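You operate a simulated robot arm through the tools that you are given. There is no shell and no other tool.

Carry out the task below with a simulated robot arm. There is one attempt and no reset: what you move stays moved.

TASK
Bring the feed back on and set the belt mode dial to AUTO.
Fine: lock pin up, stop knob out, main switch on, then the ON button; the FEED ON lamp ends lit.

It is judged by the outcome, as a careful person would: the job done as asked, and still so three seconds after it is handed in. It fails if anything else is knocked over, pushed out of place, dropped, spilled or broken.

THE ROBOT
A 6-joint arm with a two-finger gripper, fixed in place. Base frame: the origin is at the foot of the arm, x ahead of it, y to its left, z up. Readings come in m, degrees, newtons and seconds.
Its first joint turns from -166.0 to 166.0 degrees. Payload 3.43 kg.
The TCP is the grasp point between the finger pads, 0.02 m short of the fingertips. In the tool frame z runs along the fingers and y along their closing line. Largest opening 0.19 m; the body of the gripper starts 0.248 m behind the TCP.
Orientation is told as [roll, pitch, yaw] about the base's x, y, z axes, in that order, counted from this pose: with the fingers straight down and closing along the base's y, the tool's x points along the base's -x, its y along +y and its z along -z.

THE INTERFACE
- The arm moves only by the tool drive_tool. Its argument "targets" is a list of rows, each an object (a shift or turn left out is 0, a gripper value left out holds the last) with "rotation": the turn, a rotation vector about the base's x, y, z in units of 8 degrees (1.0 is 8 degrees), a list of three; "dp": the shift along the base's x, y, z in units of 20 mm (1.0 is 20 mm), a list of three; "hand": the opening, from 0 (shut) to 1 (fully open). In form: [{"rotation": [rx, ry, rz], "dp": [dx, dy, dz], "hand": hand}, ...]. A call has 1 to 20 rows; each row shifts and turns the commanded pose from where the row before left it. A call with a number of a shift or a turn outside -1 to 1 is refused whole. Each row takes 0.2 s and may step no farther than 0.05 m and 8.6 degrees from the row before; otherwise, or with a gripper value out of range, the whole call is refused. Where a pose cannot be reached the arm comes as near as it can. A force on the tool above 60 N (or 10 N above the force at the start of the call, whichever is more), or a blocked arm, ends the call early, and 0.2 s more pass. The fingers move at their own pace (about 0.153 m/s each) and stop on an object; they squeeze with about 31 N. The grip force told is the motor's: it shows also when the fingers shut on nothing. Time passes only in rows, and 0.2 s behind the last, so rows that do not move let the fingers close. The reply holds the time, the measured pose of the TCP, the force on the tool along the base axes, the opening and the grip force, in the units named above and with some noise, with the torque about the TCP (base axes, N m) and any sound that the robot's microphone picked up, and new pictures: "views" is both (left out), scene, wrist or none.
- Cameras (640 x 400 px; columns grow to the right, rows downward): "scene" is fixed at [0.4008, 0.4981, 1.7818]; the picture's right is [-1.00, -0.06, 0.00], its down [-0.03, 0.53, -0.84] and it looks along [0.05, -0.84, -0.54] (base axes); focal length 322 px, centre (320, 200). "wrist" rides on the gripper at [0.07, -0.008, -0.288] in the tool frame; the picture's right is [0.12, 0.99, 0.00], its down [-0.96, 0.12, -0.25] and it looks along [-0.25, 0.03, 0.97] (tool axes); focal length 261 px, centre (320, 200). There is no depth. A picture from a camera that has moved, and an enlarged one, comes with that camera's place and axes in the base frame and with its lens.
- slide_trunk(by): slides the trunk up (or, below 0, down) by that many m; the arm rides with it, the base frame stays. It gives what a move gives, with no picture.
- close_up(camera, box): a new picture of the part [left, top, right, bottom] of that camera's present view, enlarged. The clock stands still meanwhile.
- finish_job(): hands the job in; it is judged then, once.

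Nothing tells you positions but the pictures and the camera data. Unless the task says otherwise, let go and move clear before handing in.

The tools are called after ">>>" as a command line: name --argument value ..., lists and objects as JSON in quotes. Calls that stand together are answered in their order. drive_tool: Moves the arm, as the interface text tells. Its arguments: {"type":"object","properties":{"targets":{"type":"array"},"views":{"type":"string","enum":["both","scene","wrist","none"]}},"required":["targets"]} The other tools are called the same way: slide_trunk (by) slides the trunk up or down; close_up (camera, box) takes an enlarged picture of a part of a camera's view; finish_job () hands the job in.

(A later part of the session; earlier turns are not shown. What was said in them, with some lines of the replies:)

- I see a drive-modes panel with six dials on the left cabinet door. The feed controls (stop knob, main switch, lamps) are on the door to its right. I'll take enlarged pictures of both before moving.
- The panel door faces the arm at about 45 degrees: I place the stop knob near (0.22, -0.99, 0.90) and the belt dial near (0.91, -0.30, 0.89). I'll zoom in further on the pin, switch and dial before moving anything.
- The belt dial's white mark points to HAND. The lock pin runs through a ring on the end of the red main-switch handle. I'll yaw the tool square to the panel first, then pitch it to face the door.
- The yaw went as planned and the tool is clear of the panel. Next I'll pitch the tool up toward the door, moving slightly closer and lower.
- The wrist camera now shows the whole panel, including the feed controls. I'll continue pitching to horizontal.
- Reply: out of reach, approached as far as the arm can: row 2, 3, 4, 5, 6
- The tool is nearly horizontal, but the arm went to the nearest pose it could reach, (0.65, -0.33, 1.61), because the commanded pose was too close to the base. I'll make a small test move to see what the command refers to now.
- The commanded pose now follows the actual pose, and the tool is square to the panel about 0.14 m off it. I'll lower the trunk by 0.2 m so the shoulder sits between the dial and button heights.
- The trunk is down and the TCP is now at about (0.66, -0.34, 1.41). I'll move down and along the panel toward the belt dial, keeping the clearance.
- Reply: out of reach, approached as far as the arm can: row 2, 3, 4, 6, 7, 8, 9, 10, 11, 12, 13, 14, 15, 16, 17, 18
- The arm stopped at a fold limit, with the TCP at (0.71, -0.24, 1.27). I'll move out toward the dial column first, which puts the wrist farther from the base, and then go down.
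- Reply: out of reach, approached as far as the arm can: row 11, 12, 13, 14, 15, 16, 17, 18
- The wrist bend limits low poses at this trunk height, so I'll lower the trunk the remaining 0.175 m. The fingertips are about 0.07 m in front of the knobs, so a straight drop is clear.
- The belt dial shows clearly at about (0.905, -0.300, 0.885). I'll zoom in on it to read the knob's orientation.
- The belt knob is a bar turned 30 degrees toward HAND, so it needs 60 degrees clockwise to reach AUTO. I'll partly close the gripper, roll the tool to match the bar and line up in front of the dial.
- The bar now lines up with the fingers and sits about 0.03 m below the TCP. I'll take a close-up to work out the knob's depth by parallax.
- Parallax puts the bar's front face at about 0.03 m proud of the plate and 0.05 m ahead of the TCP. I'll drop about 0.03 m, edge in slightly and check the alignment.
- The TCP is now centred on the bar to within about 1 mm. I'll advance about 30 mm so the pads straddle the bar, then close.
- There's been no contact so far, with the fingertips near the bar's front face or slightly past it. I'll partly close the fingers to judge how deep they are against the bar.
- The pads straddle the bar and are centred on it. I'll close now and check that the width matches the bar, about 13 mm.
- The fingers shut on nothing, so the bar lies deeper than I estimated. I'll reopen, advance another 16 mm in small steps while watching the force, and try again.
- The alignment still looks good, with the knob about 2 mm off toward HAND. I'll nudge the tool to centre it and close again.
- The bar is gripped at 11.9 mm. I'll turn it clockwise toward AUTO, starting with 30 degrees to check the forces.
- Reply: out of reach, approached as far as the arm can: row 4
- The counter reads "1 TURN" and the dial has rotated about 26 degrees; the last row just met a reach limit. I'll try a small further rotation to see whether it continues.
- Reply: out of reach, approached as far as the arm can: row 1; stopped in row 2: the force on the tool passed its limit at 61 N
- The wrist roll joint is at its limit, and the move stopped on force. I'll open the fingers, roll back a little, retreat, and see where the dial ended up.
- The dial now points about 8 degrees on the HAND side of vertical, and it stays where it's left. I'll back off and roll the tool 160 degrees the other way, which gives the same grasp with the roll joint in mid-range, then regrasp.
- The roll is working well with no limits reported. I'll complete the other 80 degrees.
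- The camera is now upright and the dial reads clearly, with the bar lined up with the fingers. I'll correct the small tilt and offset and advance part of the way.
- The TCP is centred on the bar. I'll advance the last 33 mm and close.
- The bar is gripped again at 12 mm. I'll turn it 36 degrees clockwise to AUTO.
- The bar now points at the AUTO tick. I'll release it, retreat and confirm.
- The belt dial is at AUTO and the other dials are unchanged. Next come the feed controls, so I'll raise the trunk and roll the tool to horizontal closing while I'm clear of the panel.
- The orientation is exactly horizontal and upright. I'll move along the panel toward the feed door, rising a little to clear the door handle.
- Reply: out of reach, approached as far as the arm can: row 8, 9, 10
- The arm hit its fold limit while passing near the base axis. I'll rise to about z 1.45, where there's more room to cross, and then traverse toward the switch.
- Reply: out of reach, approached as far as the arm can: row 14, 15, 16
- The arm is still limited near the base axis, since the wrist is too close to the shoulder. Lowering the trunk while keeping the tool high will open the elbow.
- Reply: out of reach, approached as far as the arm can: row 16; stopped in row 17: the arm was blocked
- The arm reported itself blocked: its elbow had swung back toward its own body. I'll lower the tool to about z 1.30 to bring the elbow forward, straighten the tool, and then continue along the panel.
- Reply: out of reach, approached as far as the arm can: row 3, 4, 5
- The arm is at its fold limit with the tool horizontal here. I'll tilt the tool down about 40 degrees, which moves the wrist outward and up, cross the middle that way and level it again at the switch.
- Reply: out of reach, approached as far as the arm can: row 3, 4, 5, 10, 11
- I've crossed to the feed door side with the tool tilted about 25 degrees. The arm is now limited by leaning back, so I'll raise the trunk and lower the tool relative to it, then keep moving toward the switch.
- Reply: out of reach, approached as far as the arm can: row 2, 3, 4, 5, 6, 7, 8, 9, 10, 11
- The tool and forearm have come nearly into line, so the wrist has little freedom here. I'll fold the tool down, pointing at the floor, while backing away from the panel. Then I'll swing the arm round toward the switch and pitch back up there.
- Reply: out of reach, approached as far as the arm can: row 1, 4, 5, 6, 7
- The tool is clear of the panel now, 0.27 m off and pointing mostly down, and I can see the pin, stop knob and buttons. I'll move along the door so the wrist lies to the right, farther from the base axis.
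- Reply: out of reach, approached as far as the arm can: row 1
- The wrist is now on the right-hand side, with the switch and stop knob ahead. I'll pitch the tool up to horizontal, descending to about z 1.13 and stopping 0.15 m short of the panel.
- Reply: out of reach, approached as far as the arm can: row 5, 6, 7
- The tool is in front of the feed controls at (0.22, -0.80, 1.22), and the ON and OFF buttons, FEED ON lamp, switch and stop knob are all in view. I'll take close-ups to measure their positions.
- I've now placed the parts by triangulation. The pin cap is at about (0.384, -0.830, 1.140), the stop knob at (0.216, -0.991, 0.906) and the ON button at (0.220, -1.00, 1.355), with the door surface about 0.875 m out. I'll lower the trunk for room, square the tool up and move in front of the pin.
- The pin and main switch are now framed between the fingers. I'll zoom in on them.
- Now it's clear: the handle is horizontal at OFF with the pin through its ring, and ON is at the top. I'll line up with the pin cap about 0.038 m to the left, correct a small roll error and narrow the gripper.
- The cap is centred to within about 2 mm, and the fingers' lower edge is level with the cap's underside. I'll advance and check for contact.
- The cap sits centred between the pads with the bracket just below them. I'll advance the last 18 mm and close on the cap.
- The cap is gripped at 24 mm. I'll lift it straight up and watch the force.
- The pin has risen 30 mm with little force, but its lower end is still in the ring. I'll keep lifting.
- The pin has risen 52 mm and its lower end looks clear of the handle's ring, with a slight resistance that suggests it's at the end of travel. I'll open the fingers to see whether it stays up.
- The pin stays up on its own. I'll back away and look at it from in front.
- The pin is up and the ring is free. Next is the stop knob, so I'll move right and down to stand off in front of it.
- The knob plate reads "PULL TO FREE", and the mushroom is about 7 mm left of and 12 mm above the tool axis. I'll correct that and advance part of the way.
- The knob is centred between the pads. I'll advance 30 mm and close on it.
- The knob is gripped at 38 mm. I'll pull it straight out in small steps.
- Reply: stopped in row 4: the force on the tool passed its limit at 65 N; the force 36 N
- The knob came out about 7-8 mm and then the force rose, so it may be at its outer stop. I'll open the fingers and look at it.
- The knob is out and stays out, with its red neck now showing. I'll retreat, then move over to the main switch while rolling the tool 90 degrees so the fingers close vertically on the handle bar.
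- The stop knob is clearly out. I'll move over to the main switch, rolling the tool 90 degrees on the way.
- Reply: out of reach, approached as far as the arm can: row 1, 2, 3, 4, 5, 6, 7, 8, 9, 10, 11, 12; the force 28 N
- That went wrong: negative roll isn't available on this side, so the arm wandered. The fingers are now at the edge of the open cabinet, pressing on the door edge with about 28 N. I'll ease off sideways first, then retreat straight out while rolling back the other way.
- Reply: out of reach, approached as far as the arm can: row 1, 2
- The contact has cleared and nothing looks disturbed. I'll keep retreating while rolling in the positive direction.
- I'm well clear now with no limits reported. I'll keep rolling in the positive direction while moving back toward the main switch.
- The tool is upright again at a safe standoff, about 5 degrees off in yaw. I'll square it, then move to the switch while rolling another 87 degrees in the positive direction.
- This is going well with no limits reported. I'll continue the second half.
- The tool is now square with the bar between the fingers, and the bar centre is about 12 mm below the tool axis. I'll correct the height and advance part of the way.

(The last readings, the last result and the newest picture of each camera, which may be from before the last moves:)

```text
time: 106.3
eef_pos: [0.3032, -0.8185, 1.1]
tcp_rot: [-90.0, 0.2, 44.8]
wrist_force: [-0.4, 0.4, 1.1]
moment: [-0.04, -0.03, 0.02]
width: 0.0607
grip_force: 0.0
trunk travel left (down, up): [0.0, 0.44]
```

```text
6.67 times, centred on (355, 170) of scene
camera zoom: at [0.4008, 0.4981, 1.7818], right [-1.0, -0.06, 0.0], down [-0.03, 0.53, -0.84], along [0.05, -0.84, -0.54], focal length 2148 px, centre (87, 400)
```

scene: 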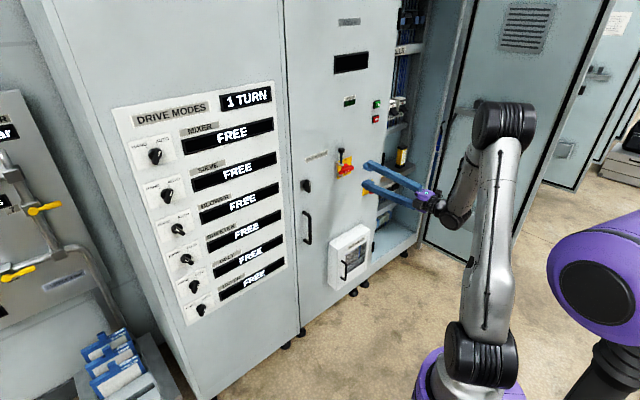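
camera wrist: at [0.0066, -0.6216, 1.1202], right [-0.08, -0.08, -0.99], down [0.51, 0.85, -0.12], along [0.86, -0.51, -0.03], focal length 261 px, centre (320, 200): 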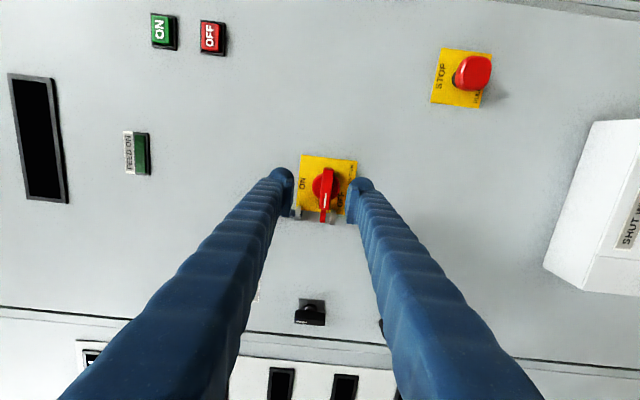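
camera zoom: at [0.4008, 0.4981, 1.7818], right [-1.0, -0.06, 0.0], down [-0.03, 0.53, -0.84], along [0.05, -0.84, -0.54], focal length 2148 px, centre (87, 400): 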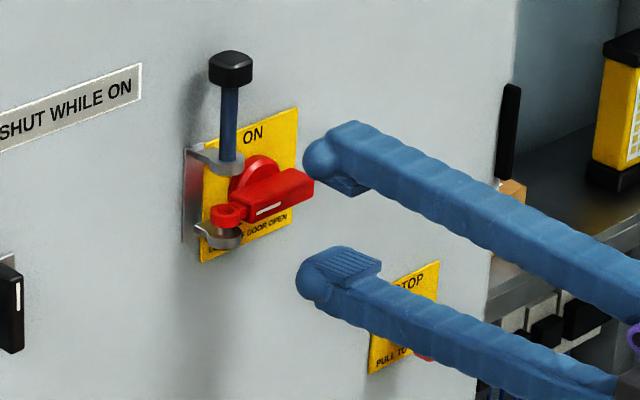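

The bar is centred vertically, and the grip will sit about 11 mm to the right of the pivot, clear of the pin bracket. I'll advance 40 mm and close.

>>> drive_tool --targets '[{"dp": [0.47, -0.47, 0]}, {"dp": [0.47, -0.47, 0]}, {"dp": [0.45, -0.45, 0]}, {}, {"hand": 0.0}, {}, {}]' --views "none"

>>> close_up --camera "wrist" --box '[270, 140, 370, 230]'

>>> close_up --camera "scene" --box '[325, 140, 385, 200]'

```text
time: 107.9
eef_pos: [0.3294, -0.8463, 1.0994]
tcp_rot: [-89.9, 0.0, 44.9]
wrist_force: [1.6, -2.6, 1.9]
moment: [0.01, -0.09, 0.57]
width: 0.016
grip_force: 45.2
trunk travel left (down, up): [0.0, 0.44]
```

```text
4.44 times, centred on (320, 185) of wrist
camera zoom: at [0.0767, -0.6916, 1.1086], right [-0.09, -0.08, -0.99], down [0.51, 0.85, -0.12], along [0.86, -0.51, -0.03], focal length 1158 px, centre (320, 267)
```

zoom: 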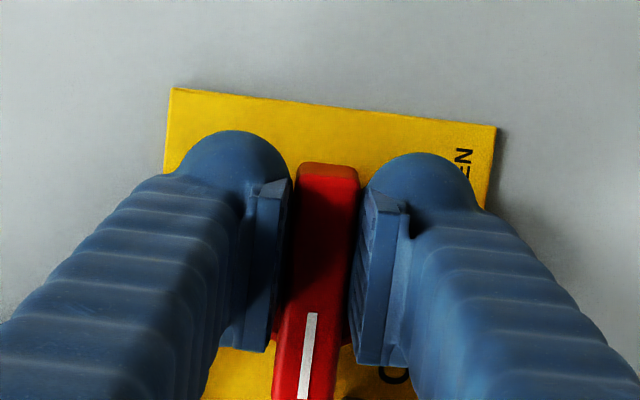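

```text
6.67 times, centred on (355, 170) of scene
camera zoom: at [0.4008, 0.4981, 1.7818], right [-1.0, -0.06, 0.0], down [-0.03, 0.53, -0.84], along [0.05, -0.84, -0.54], focal length 2148 px, centre (87, 400)
```

zoom: 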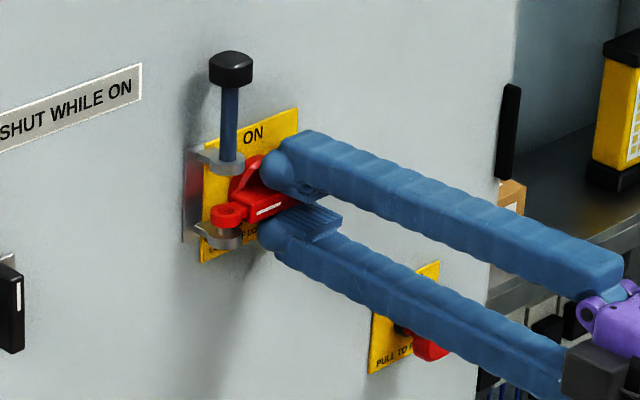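

The bar is gripped at 16 mm. I'll turn it clockwise about the pivot, 30 degrees first, moving the TCP along the matching arc.

>>> drive_tool --targets '[{"rotation": [0.663, -0.663, 0], "dp": [0.0036, 0.0036, -0.0783]}, {"rotation": [0.663, -0.663, 0], "dp": [0.0108, 0.0108, -0.077]}, {"rotation": [0.663, -0.663, 0], "dp": [0.0178, 0.0178, -0.0744]}, {"rotation": [0.663, -0.663, 0], "dp": [0.0246, 0.0246, -0.0704]}, {}]' --views "none"

>>> close_up --camera "scene" --box '[325, 140, 385, 200]'

>>> close_up --camera "wrist" --box '[270, 140, 370, 230]'

```text
time: 109.1
eef_pos: [0.3311, -0.8458, 1.0926]
tcp_rot: [-89.9, -30.1, 44.9]
wrist_force: [0.7, 3.9, 2.2]
moment: [0.09, 0.15, -0.35]
width: 0.0159
grip_force: 44.9
trunk travel left (down, up): [0.0, 0.44]
```

```text
6.67 times, centred on (355, 170) of scene
camera zoom: at [0.4008, 0.4981, 1.7818], right [-1.0, -0.06, 0.0], down [-0.03, 0.53, -0.84], along [0.05, -0.84, -0.54], focal length 2148 px, centre (87, 400)
```

zoom: 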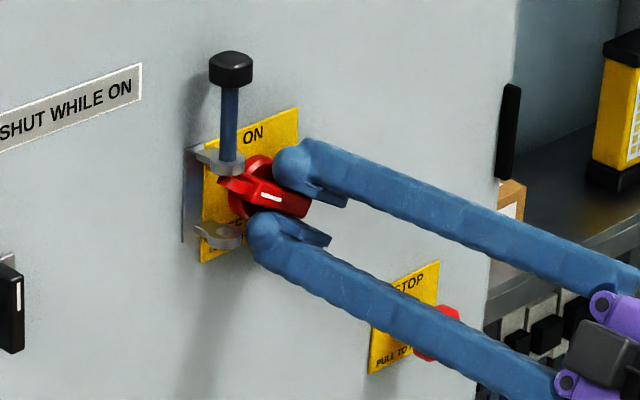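

```text
4.44 times, centred on (320, 185) of wrist
camera zoom: at [0.0813, -0.6871, 1.0668], right [0.28, 0.28, -0.92], down [0.46, 0.8, 0.38], along [0.85, -0.53, 0.1], focal length 1158 px, centre (320, 267)
```

zoom: 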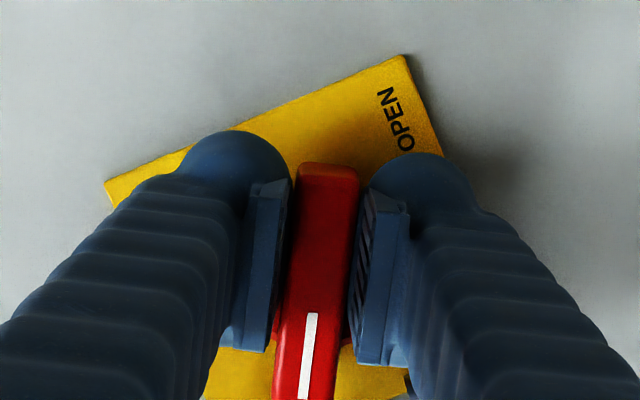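

The handle is turning freely with low forces. I'll continue.

>>> drive_tool --targets '[{"rotation": [0.663, -0.663, 0], "dp": [0.0308, 0.0308, -0.0653]}, {"rotation": [0.663, -0.663, 0], "dp": [0.0366, 0.0366, -0.059]}, {"rotation": [0.663, -0.663, 0], "dp": [0.0417, 0.0417, -0.0518]}, {"rotation": [0.663, -0.663, 0], "dp": [0.0462, 0.0462, -0.0436]}, {}]' --views "none"

>>> close_up --camera "scene" --box '[325, 140, 385, 200]'

```text
time: 110.3
eef_pos: [0.3332, -0.8412, 1.0897]
tcp_rot: [-89.9, -60.0, 44.8]
wrist_force: [0.1, -2.1, 8.2]
moment: [-0.06, -0.14, 0.05]
width: 0.0162
grip_force: 44.6
trunk travel left (down, up): [0.0, 0.44]
```

```text
6.67 times, centred on (355, 170) of scene
camera zoom: at [0.4008, 0.4981, 1.7818], right [-1.0, -0.06, 0.0], down [-0.03, 0.53, -0.84], along [0.05, -0.84, -0.54], focal length 2148 px, centre (87, 400)
```

zoom: 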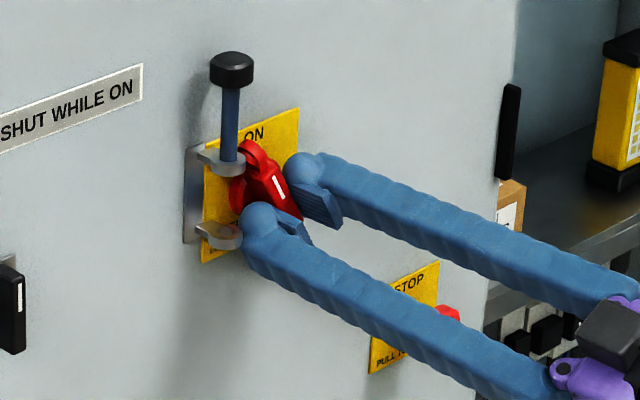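

The handle is 60 degrees round and past the bracket. I'll do the last 30 degrees.

>>> drive_tool --targets '[{"rotation": [0.663, -0.663, 0], "dp": [0.0498, 0.0498, -0.0348]}, {"rotation": [0.663, -0.663, 0], "dp": [0.0526, 0.0526, -0.0252]}, {"rotation": [0.663, -0.663, 0], "dp": [0.0544, 0.0544, -0.0153]}, {"rotation": [0.663, -0.663, 0], "dp": [0.0554, 0.0554, -0.0052]}, {}]' --views "scene"

>>> close_up --camera "scene" --box '[325, 140, 385, 200]'

>>> close_up --camera "wrist" --box '[250, 120, 390, 250]'

```text
time: 111.5
eef_pos: [0.3377, -0.8381, 1.0896]
tcp_rot: [-10.1, -89.8, -34.9]
wrist_force: [-0.4, -3.3, 6.0]
moment: [-0.05, -0.07, -0.04]
width: 0.016
grip_force: 44.6
trunk travel left (down, up): [0.0, 0.44]
```

scene: 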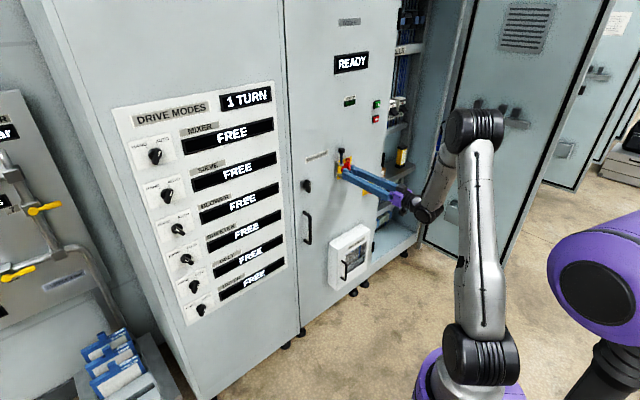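

```text
6.67 times, centred on (355, 170) of scene
camera zoom: at [0.4008, 0.4981, 1.7818], right [-1.0, -0.06, 0.0], down [-0.03, 0.53, -0.84], along [0.05, -0.84, -0.54], focal length 2148 px, centre (87, 400)
```

zoom: 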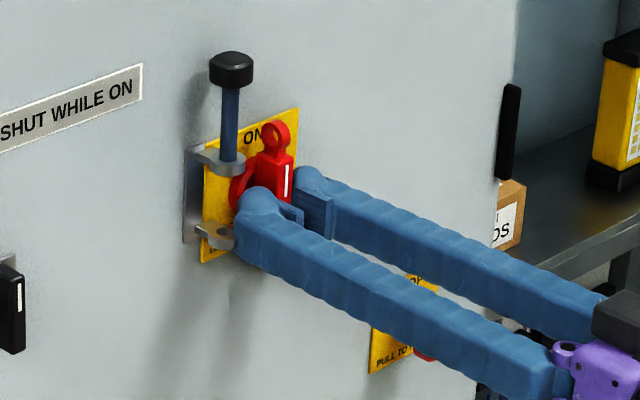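

```text
3.08 times, centred on (320, 185) of wrist
camera zoom: at [0.1278, -0.6398, 1.0187], right [0.7, 0.7, -0.12], down [-0.09, 0.26, 0.96], along [0.71, -0.66, 0.24], focal length 802 px, centre (320, 246)
```

zoom: 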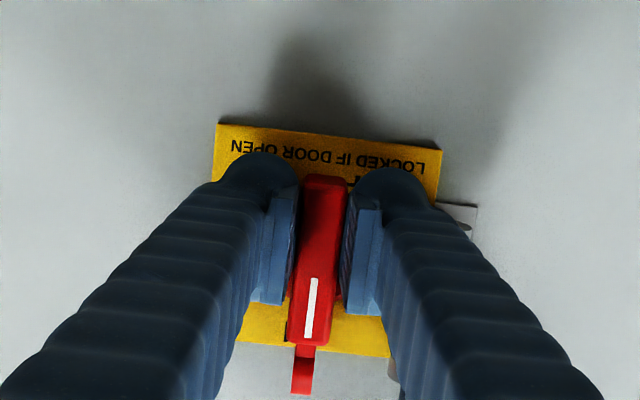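

The display now reads READY and the handle is at ON. I'll open only slightly, since the left finger is close to the pin bracket, and retreat straight out.

>>> drive_tool --targets '[{"hand": 0.13}, {}, {"dp": [-0.3, 0.3, 0]}, {"dp": [-0.6, 0.6, 0]}, {"dp": [-0.6, 0.6, 0]}, {"dp": [-0.6, 0.6, 0]}, {"dp": [-0.6, 0.6, 0]}, {"dp": [-0.6, 0.6, 0]}, {}]' --views "both"

>>> close_up --camera "scene" --box '[315, 40, 395, 200]'

```text
time: 113.5
eef_pos: [0.2719, -0.7709, 1.0893]
tcp_rot: [-46.2, -89.8, 1.2]
wrist_force: [-0.3, 0.3, -0.3]
moment: [0.01, 0.03, 0.03]
width: 0.0247
grip_force: 0.1
trunk travel left (down, up): [0.0, 0.44]
camera wrist: at [0.0619, -0.573, 1.0193], right [0.7, 0.7, -0.12], down [-0.09, 0.26, 0.96], along [0.71, -0.66, 0.24], focal length 261 px, centre (320, 200)
```

scene: 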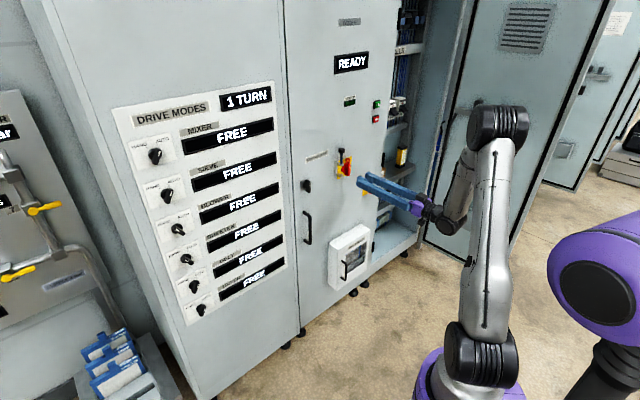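
wrist: 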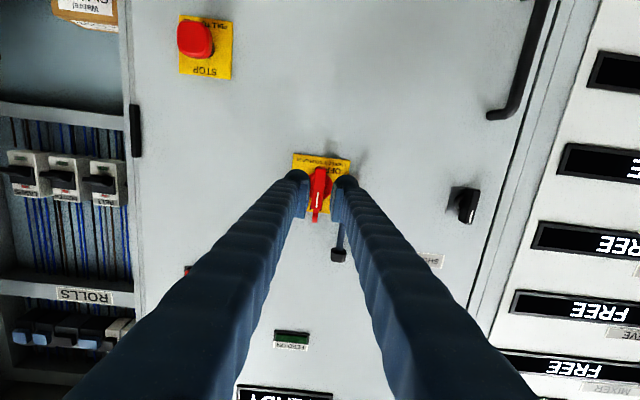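

```text
2.50 times, centred on (355, 120) of scene
camera zoom: at [0.4008, 0.4981, 1.7818], right [-1.0, -0.06, 0.0], down [-0.03, 0.53, -0.84], along [0.05, -0.84, -0.54], focal length 806 px, centre (232, 400)
```

zoom: 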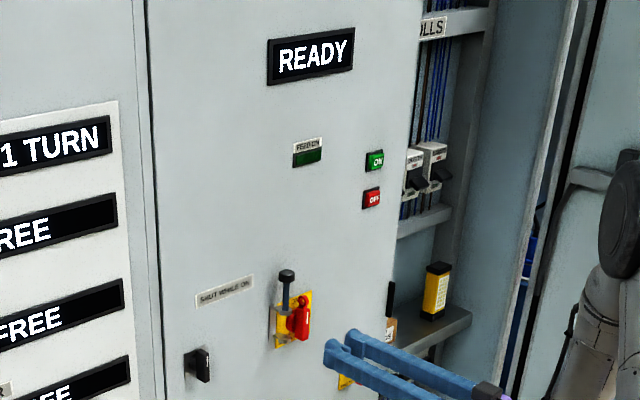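

READY shows and everything is in place, so the ON button is next. I'll close the fingers and move up in front of it, keeping a standoff.

>>> drive_tool --targets '[{"dp": [-0.443, -0.557, 0.96], "hand": 0.0}, {"dp": [-0.443, -0.557, 0.96]}, {"dp": [-0.443, -0.557, 0.96]}, {"dp": [-0.443, -0.557, 0.96]}, {"dp": [-0.443, -0.557, 0.96]}, {"dp": [-0.443, -0.557, 0.96]}, {"dp": [-0.443, -0.557, 0.96]}, {"dp": [-0.443, -0.557, 0.96]}, {"dp": [-0.443, -0.557, 0.96]}, {"dp": [-0.443, -0.557, 0.96]}, {"dp": [-0.443, -0.557, 0.96]}, {"dp": [-0.443, -0.557, 0.96]}, {"dp": [-0.443, -0.557, 0.96]}, {"dp": [-0.443, -0.557, 0.96]}, {}]' --views "both"

>>> close_up --camera "wrist" --box '[250, 100, 390, 250]'

```text
time: 116.7
eef_pos: [0.1476, -0.9261, 1.3561]
tcp_rot: [-42.7, -89.8, -2.3]
wrist_force: [-0.3, 0.3, -0.3]
moment: [0.03, 0.01, 0.04]
width: 0.0
grip_force: 31.2
trunk travel left (down, up): [0.0, 0.44]
camera wrist: at [-0.0623, -0.7282, 1.2874], right [0.7, 0.7, -0.12], down [-0.09, 0.26, 0.96], along [0.71, -0.66, 0.24], focal length 261 px, centre (320, 200)
```

scene: 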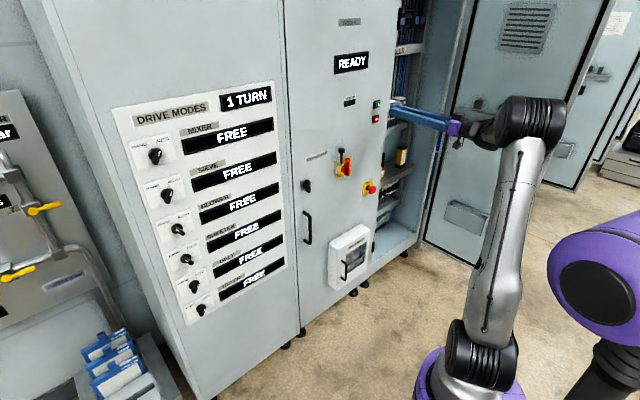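
wrist: 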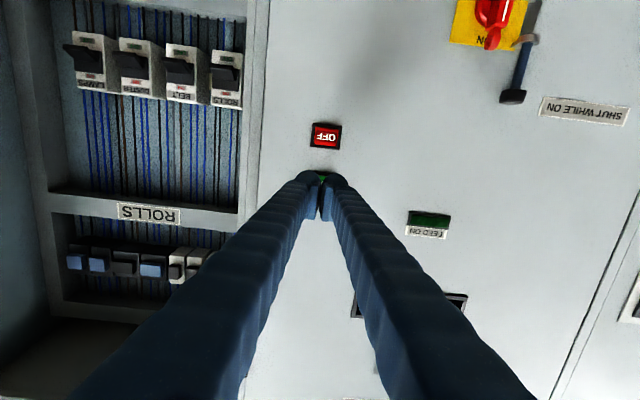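

```text
2.67 times, centred on (320, 175) of wrist
camera zoom: at [-0.0623, -0.7282, 1.2874], right [0.7, 0.7, -0.12], down [-0.09, 0.26, 0.96], along [0.71, -0.66, 0.24], focal length 695 px, centre (320, 267)
```

zoom: 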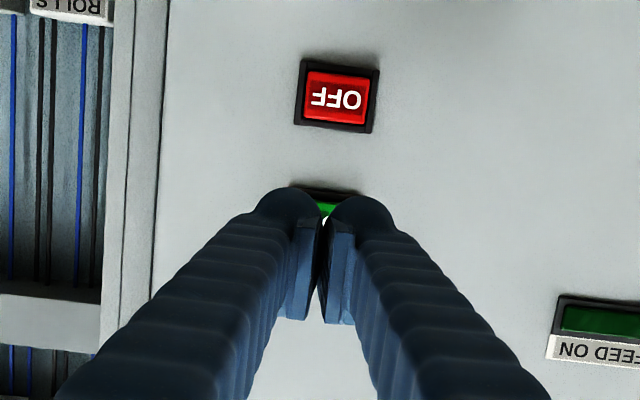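

The closed fingertips are in front of the ON button; OFF is about 70 mm below and well clear. I'll raise 3 mm and approach the button face.

>>> drive_tool --targets '[{"dp": [0.5, -0.48, 0.16]}, {"dp": [0.49, -0.49, 0]}, {"dp": [0.49, -0.49, 0]}, {"dp": [0.49, -0.49, 0]}, {"dp": [0.4, -0.4, 0]}, {}]' --views "scene"

>>> close_up --camera "scene" --box '[325, 60, 405, 140]'

>>> close_up --camera "wrist" --box '[250, 100, 390, 250]'

```text
time: 118.1
eef_pos: [0.1947, -0.9752, 1.3603]
tcp_rot: [-44.2, -89.9, -0.7]
wrist_force: [0.5, -1.1, -0.1]
moment: [-0.01, -0.02, -0.03]
width: 0.0001
grip_force: 31.0
trunk travel left (down, up): [0.0, 0.44]
```

scene: 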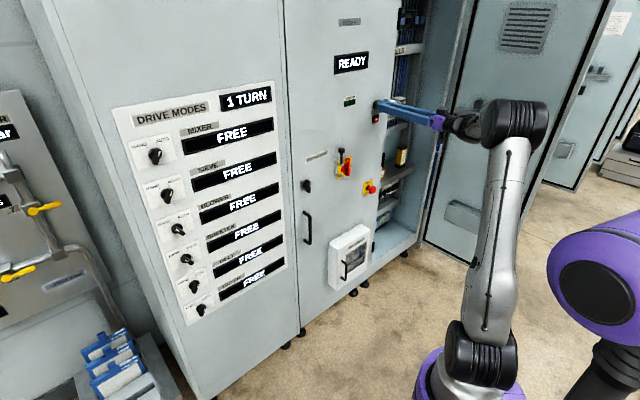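

```text
5.00 times, centred on (365, 100) of scene
camera zoom: at [0.4008, 0.4981, 1.7818], right [-1.0, -0.06, 0.0], down [-0.03, 0.53, -0.84], along [0.05, -0.84, -0.54], focal length 1611 px, centre (95, 700)
```

zoom: 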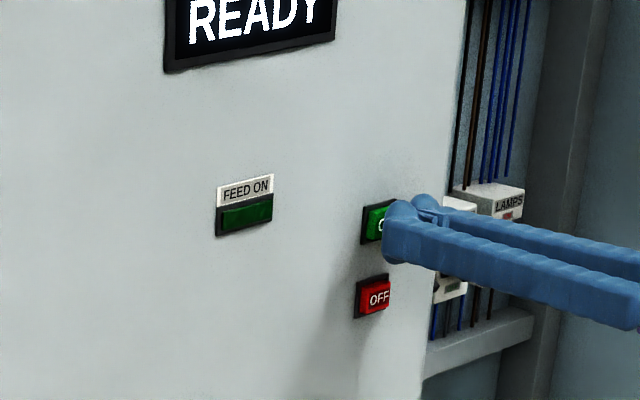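

```text
2.67 times, centred on (320, 175) of wrist
camera zoom: at [-0.0152, -0.7762, 1.2906], right [0.7, 0.7, -0.12], down [-0.09, 0.26, 0.96], along [0.71, -0.66, 0.24], focal length 695 px, centre (320, 267)
```

zoom: 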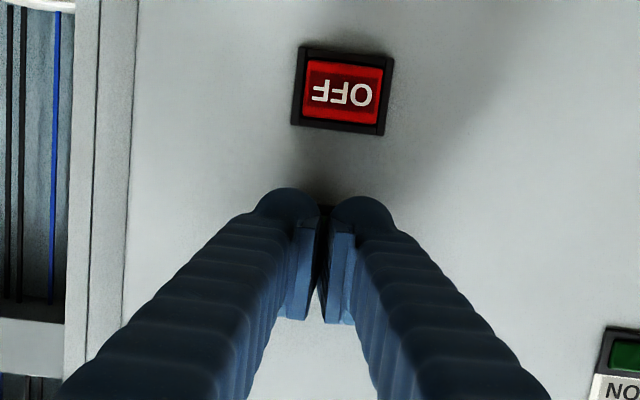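

The fingertips are centred on ON to within about 2 mm. I'll press in with small steps.

>>> drive_tool --targets '[{"dp": [0.14, -0.14, 0]}, {"dp": [0.14, -0.14, 0]}, {"dp": [0.14, -0.14, 0]}, {}]' --views "scene"

>>> close_up --camera "scene" --box '[325, 40, 405, 140]'

```text
time: 119.1
eef_pos: [0.2034, -0.9822, 1.3598]
tcp_rot: [-39.7, -89.7, -5.5]
wrist_force: [0.0, 0.0, -0.5]
moment: [0.02, 0.03, -0.03]
width: 0.0001
grip_force: 30.8
trunk travel left (down, up): [0.0, 0.44]
```

scene: 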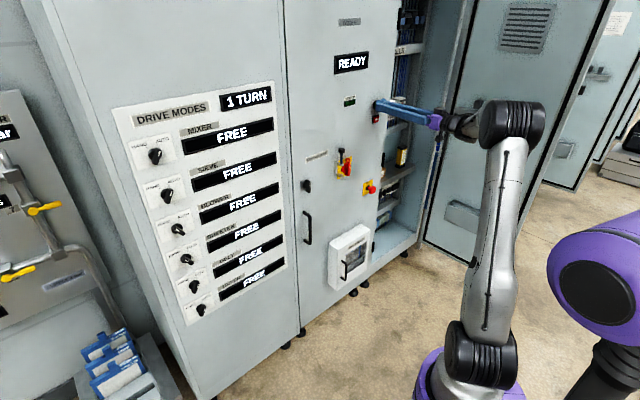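

```text
4.00 times, centred on (365, 90) of scene
camera zoom: at [0.4008, 0.4981, 1.7818], right [-1.0, -0.06, 0.0], down [-0.03, 0.53, -0.84], along [0.05, -0.84, -0.54], focal length 1289 px, centre (140, 640)
```

zoom: 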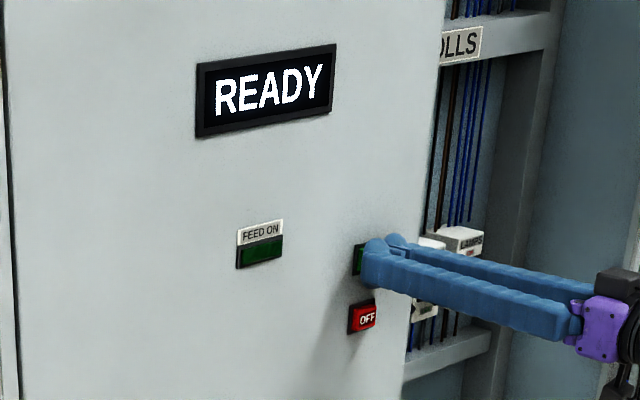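

No contact yet. I'll keep pressing gently.

>>> drive_tool --targets '[{"dp": [0.1, -0.1, 0]}, {"dp": [0.1, -0.1, 0]}, {"dp": [0.1, -0.1, 0]}, {}]' --views "none"

>>> close_up --camera "scene" --box '[325, 40, 405, 140]'

```text
time: 120.1
eef_pos: [0.2077, -0.9876, 1.3616]
tcp_rot: [-44.7, -89.9, -0.3]
wrist_force: [-8.7, 17.6, -5.6]
moment: [0.04, 0.05, 0.13]
width: 0.006
grip_force: 34.7
trunk travel left (down, up): [0.0, 0.44]
heard: click
```

```text
4.00 times, centred on (365, 90) of scene
camera zoom: at [0.4008, 0.4981, 1.7818], right [-1.0, -0.06, 0.0], down [-0.03, 0.53, -0.84], along [0.05, -0.84, -0.54], focal length 1289 px, centre (140, 640)
```

zoom: 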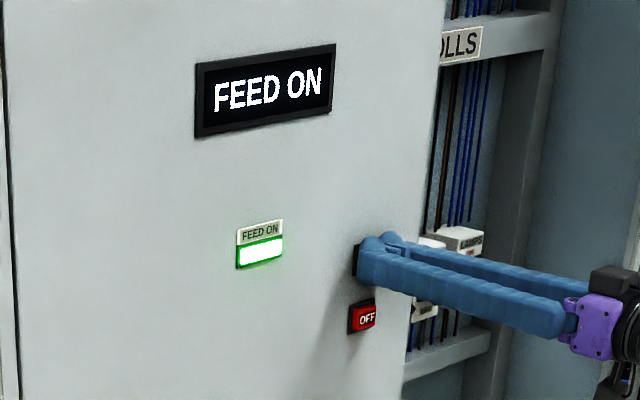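

There was a click; the display reads FEED ON and the lamp is lit. I'll retreat straight back and check everything.

>>> drive_tool --targets '[{"dp": [-0.3, 0.3, 0]}, {"dp": [-0.5, 0.5, 0]}, {"dp": [-0.6, 0.6, 0]}, {"dp": [-0.6, 0.6, 0]}, {"dp": [-0.6, 0.6, 0]}, {"dp": [-0.6, 0.6, 0]}, {"dp": [-0.6, 0.6, 0]}, {}]' --views "both"

>>> close_up --camera "scene" --box '[310, 40, 410, 220]'

>>> close_up --camera "scene" --box '[110, 80, 290, 330]'

```text
time: 121.9
eef_pos: [0.1334, -0.9121, 1.3621]
tcp_rot: [-43.2, -89.8, -1.9]
wrist_force: [-0.2, -0.3, -0.8]
moment: [0.01, 0.01, 0.01]
width: 0.0
grip_force: 34.5
trunk travel left (down, up): [0.0, 0.44]
camera wrist: at [-0.0766, -0.7142, 1.2922], right [0.7, 0.7, -0.12], down [-0.09, 0.26, 0.96], along [0.71, -0.66, 0.24], focal length 261 px, centre (320, 200)
```

scene: 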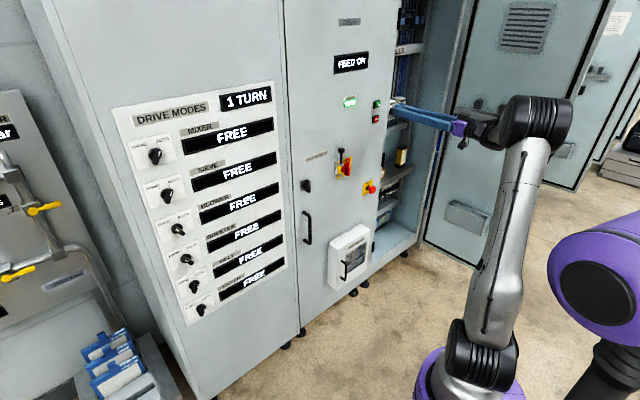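
wrist: 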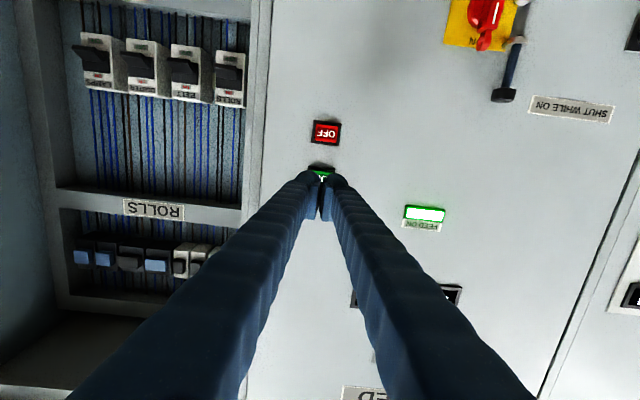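

```text
2.22 times, centred on (360, 130) of scene
camera zoom: at [0.4008, 0.4981, 1.7818], right [-1.0, -0.06, 0.0], down [-0.03, 0.53, -0.84], along [0.05, -0.84, -0.54], focal length 716 px, centre (231, 356)
```

zoom: 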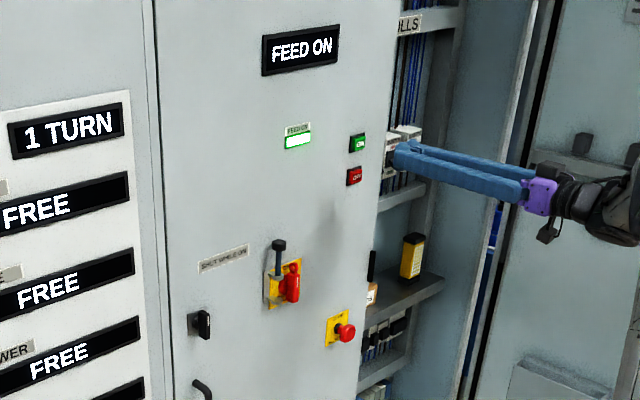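

```text
1.60 times, centred on (200, 205) of scene
camera zoom: at [0.4008, 0.4981, 1.7818], right [-1.0, -0.06, 0.0], down [-0.03, 0.53, -0.84], along [0.05, -0.84, -0.54], focal length 516 px, centre (512, 192)
```

zoom: 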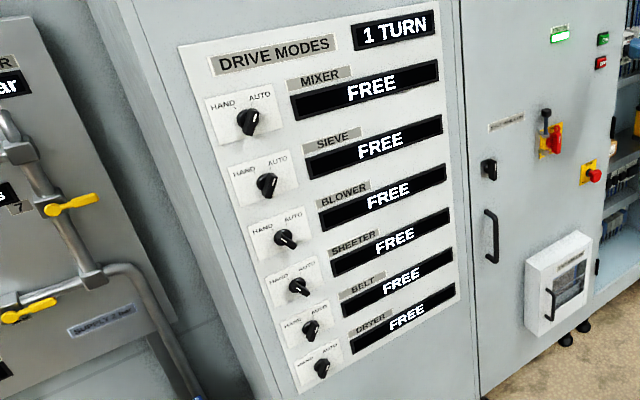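

The feed is on and the lamp is lit. I'll check the belt dial and the open cabinet the fingers touched.

>>> close_up --camera "scene" --box '[165, 230, 285, 325]'

>>> close_up --camera "wrist" --box '[40, 20, 280, 200]'

>>> close_up --camera "scene" --box '[370, 0, 450, 130]'

>>> close_up --camera "wrist" --box '[40, 180, 280, 320]'

```text
4.21 times, centred on (225, 278) of scene
camera zoom: at [0.4008, 0.4981, 1.7818], right [-1.0, -0.06, 0.0], down [-0.03, 0.53, -0.84], along [0.05, -0.84, -0.54], focal length 1357 px, centre (720, -126)
```

zoom: 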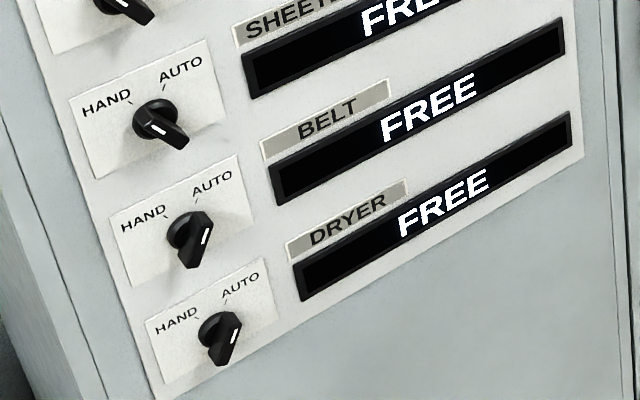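

```text
2.22 times, centred on (160, 110) of wrist
camera zoom: at [-0.0766, -0.7142, 1.2922], right [0.7, 0.7, -0.12], down [-0.09, 0.26, 0.96], along [0.71, -0.66, 0.24], focal length 579 px, centre (676, 400)
```

zoom: 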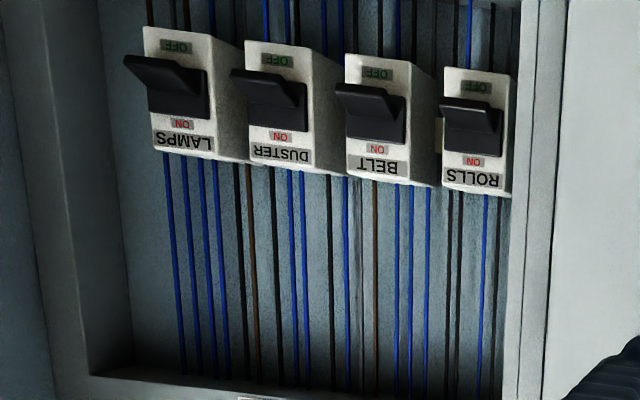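

```text
3.08 times, centred on (410, 65) of scene
camera zoom: at [0.4008, 0.4981, 1.7818], right [-1.0, -0.06, 0.0], down [-0.03, 0.53, -0.84], along [0.05, -0.84, -0.54], focal length 992 px, centre (43, 615)
```

zoom: 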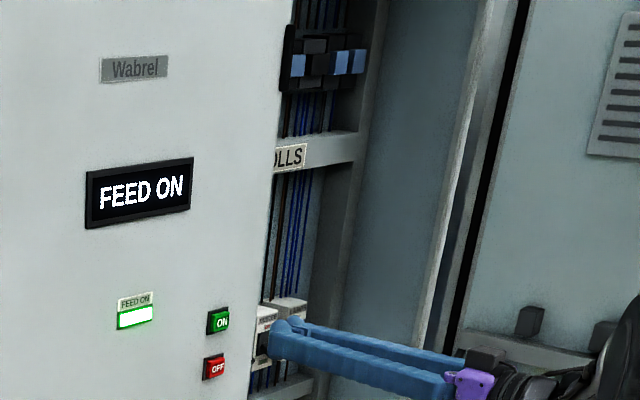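

```text
2.67 times, centred on (160, 250) of wrist
camera zoom: at [-0.0766, -0.7142, 1.2922], right [0.7, 0.7, -0.12], down [-0.09, 0.26, 0.96], along [0.71, -0.66, 0.24], focal length 695 px, centre (747, 67)
```

zoom: 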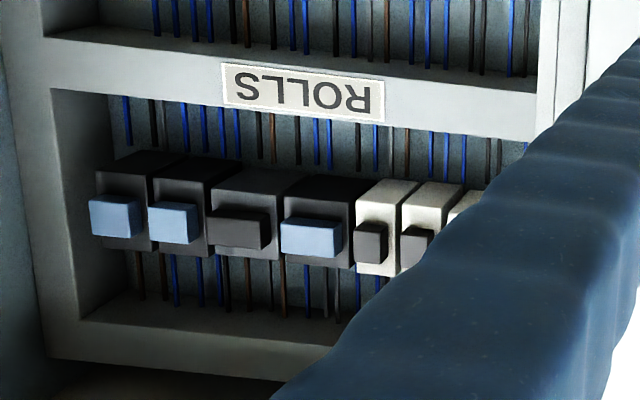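

The belt dial sits at AUTO, matching the dryer dial, and the cabinet contents look undisturbed. I'll wait a few seconds to confirm the lamp stays lit before handing in.

>>> drive_tool --targets '[{"dp": [-0.5, 0.5, 0]}, {"dp": [-0.5, 0.5, 0]}, {}, {}, {}, {}, {}, {}, {}, {}, {}, {}, {}, {}, {}, {}, {}, {}]' --views "both"

>>> close_up --camera "scene" --box '[310, 40, 410, 220]'

```text
time: 125.7
eef_pos: [0.113, -0.8923, 1.3604]
tcp_rot: [-44.0, -89.8, -1.0]
wrist_force: [0.5, 0.3, -0.1]
moment: [0.0, 0.01, 0.0]
width: 0.0
grip_force: 34.2
trunk travel left (down, up): [0.0, 0.44]
camera wrist: at [-0.0967, -0.6943, 1.2912], right [0.7, 0.7, -0.12], down [-0.09, 0.26, 0.96], along [0.71, -0.66, 0.24], focal length 261 px, centre (320, 200)
```

scene: 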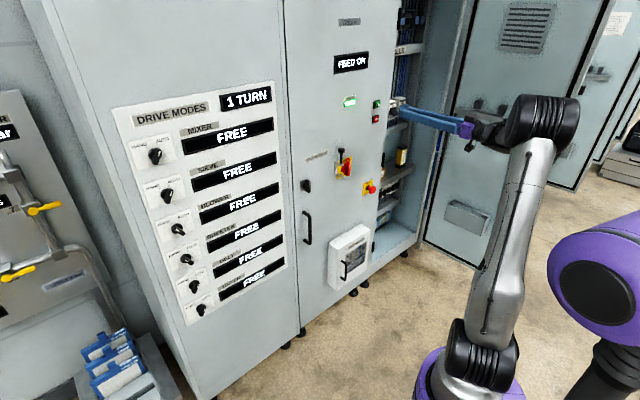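
wrist: 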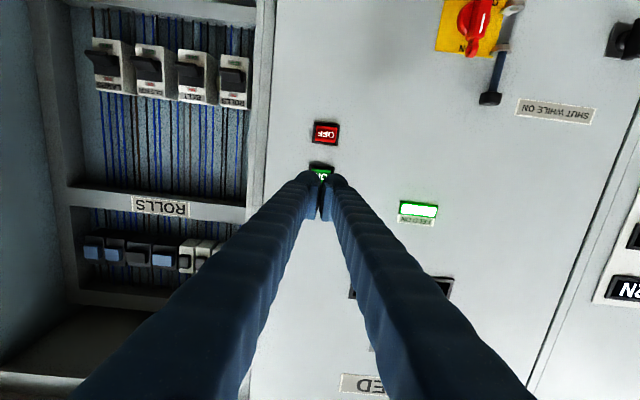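

```text
2.22 times, centred on (360, 130) of scene
camera zoom: at [0.4008, 0.4981, 1.7818], right [-1.0, -0.06, 0.0], down [-0.03, 0.53, -0.84], along [0.05, -0.84, -0.54], focal length 716 px, centre (231, 356)
```

zoom: 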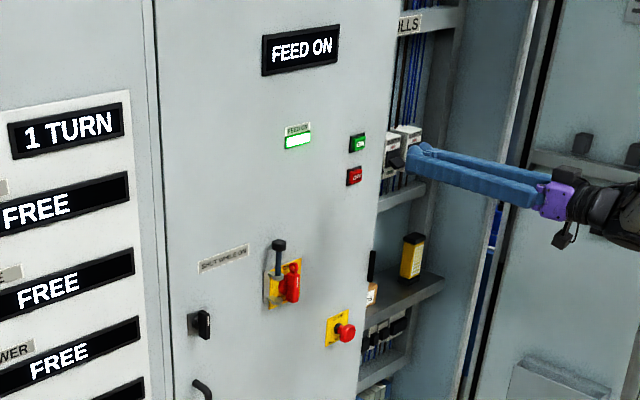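

The FEED ON lamp has stayed lit and the display still reads FEED ON. The pin is up, the stop knob is out, the main switch is on, the belt dial is at AUTO, and the arm is clear, so I'm handing the job in.

>>> finish_job

```text
The job is handed in.
```

The feed is back on and the belt mode dial is set to AUTO. The FEED ON lamp was lit and the display read FEED ON, and both held for about four seconds before I handed in.

- **Feed sequence:** I lifted the lock pin, pulled the stop knob out, turned the main switch to ON (the display showed READY), then pressed the ON button and heard it click.
- **Belt dial:** I turned it from HAND to AUTO before starting the feed sequence. It took two grips because the arm's wrist reached a limit partway. The panel's counter shows "1 TURN", and the other dials stayed where they were.
- **Unplanned contact:** While I was moving to the main switch, the fingers drifted to the open cabinet on the right and pressed its door edge with about 28 N. I backed straight off. The breakers and other items there looked undisturbed in the pictures afterwards.
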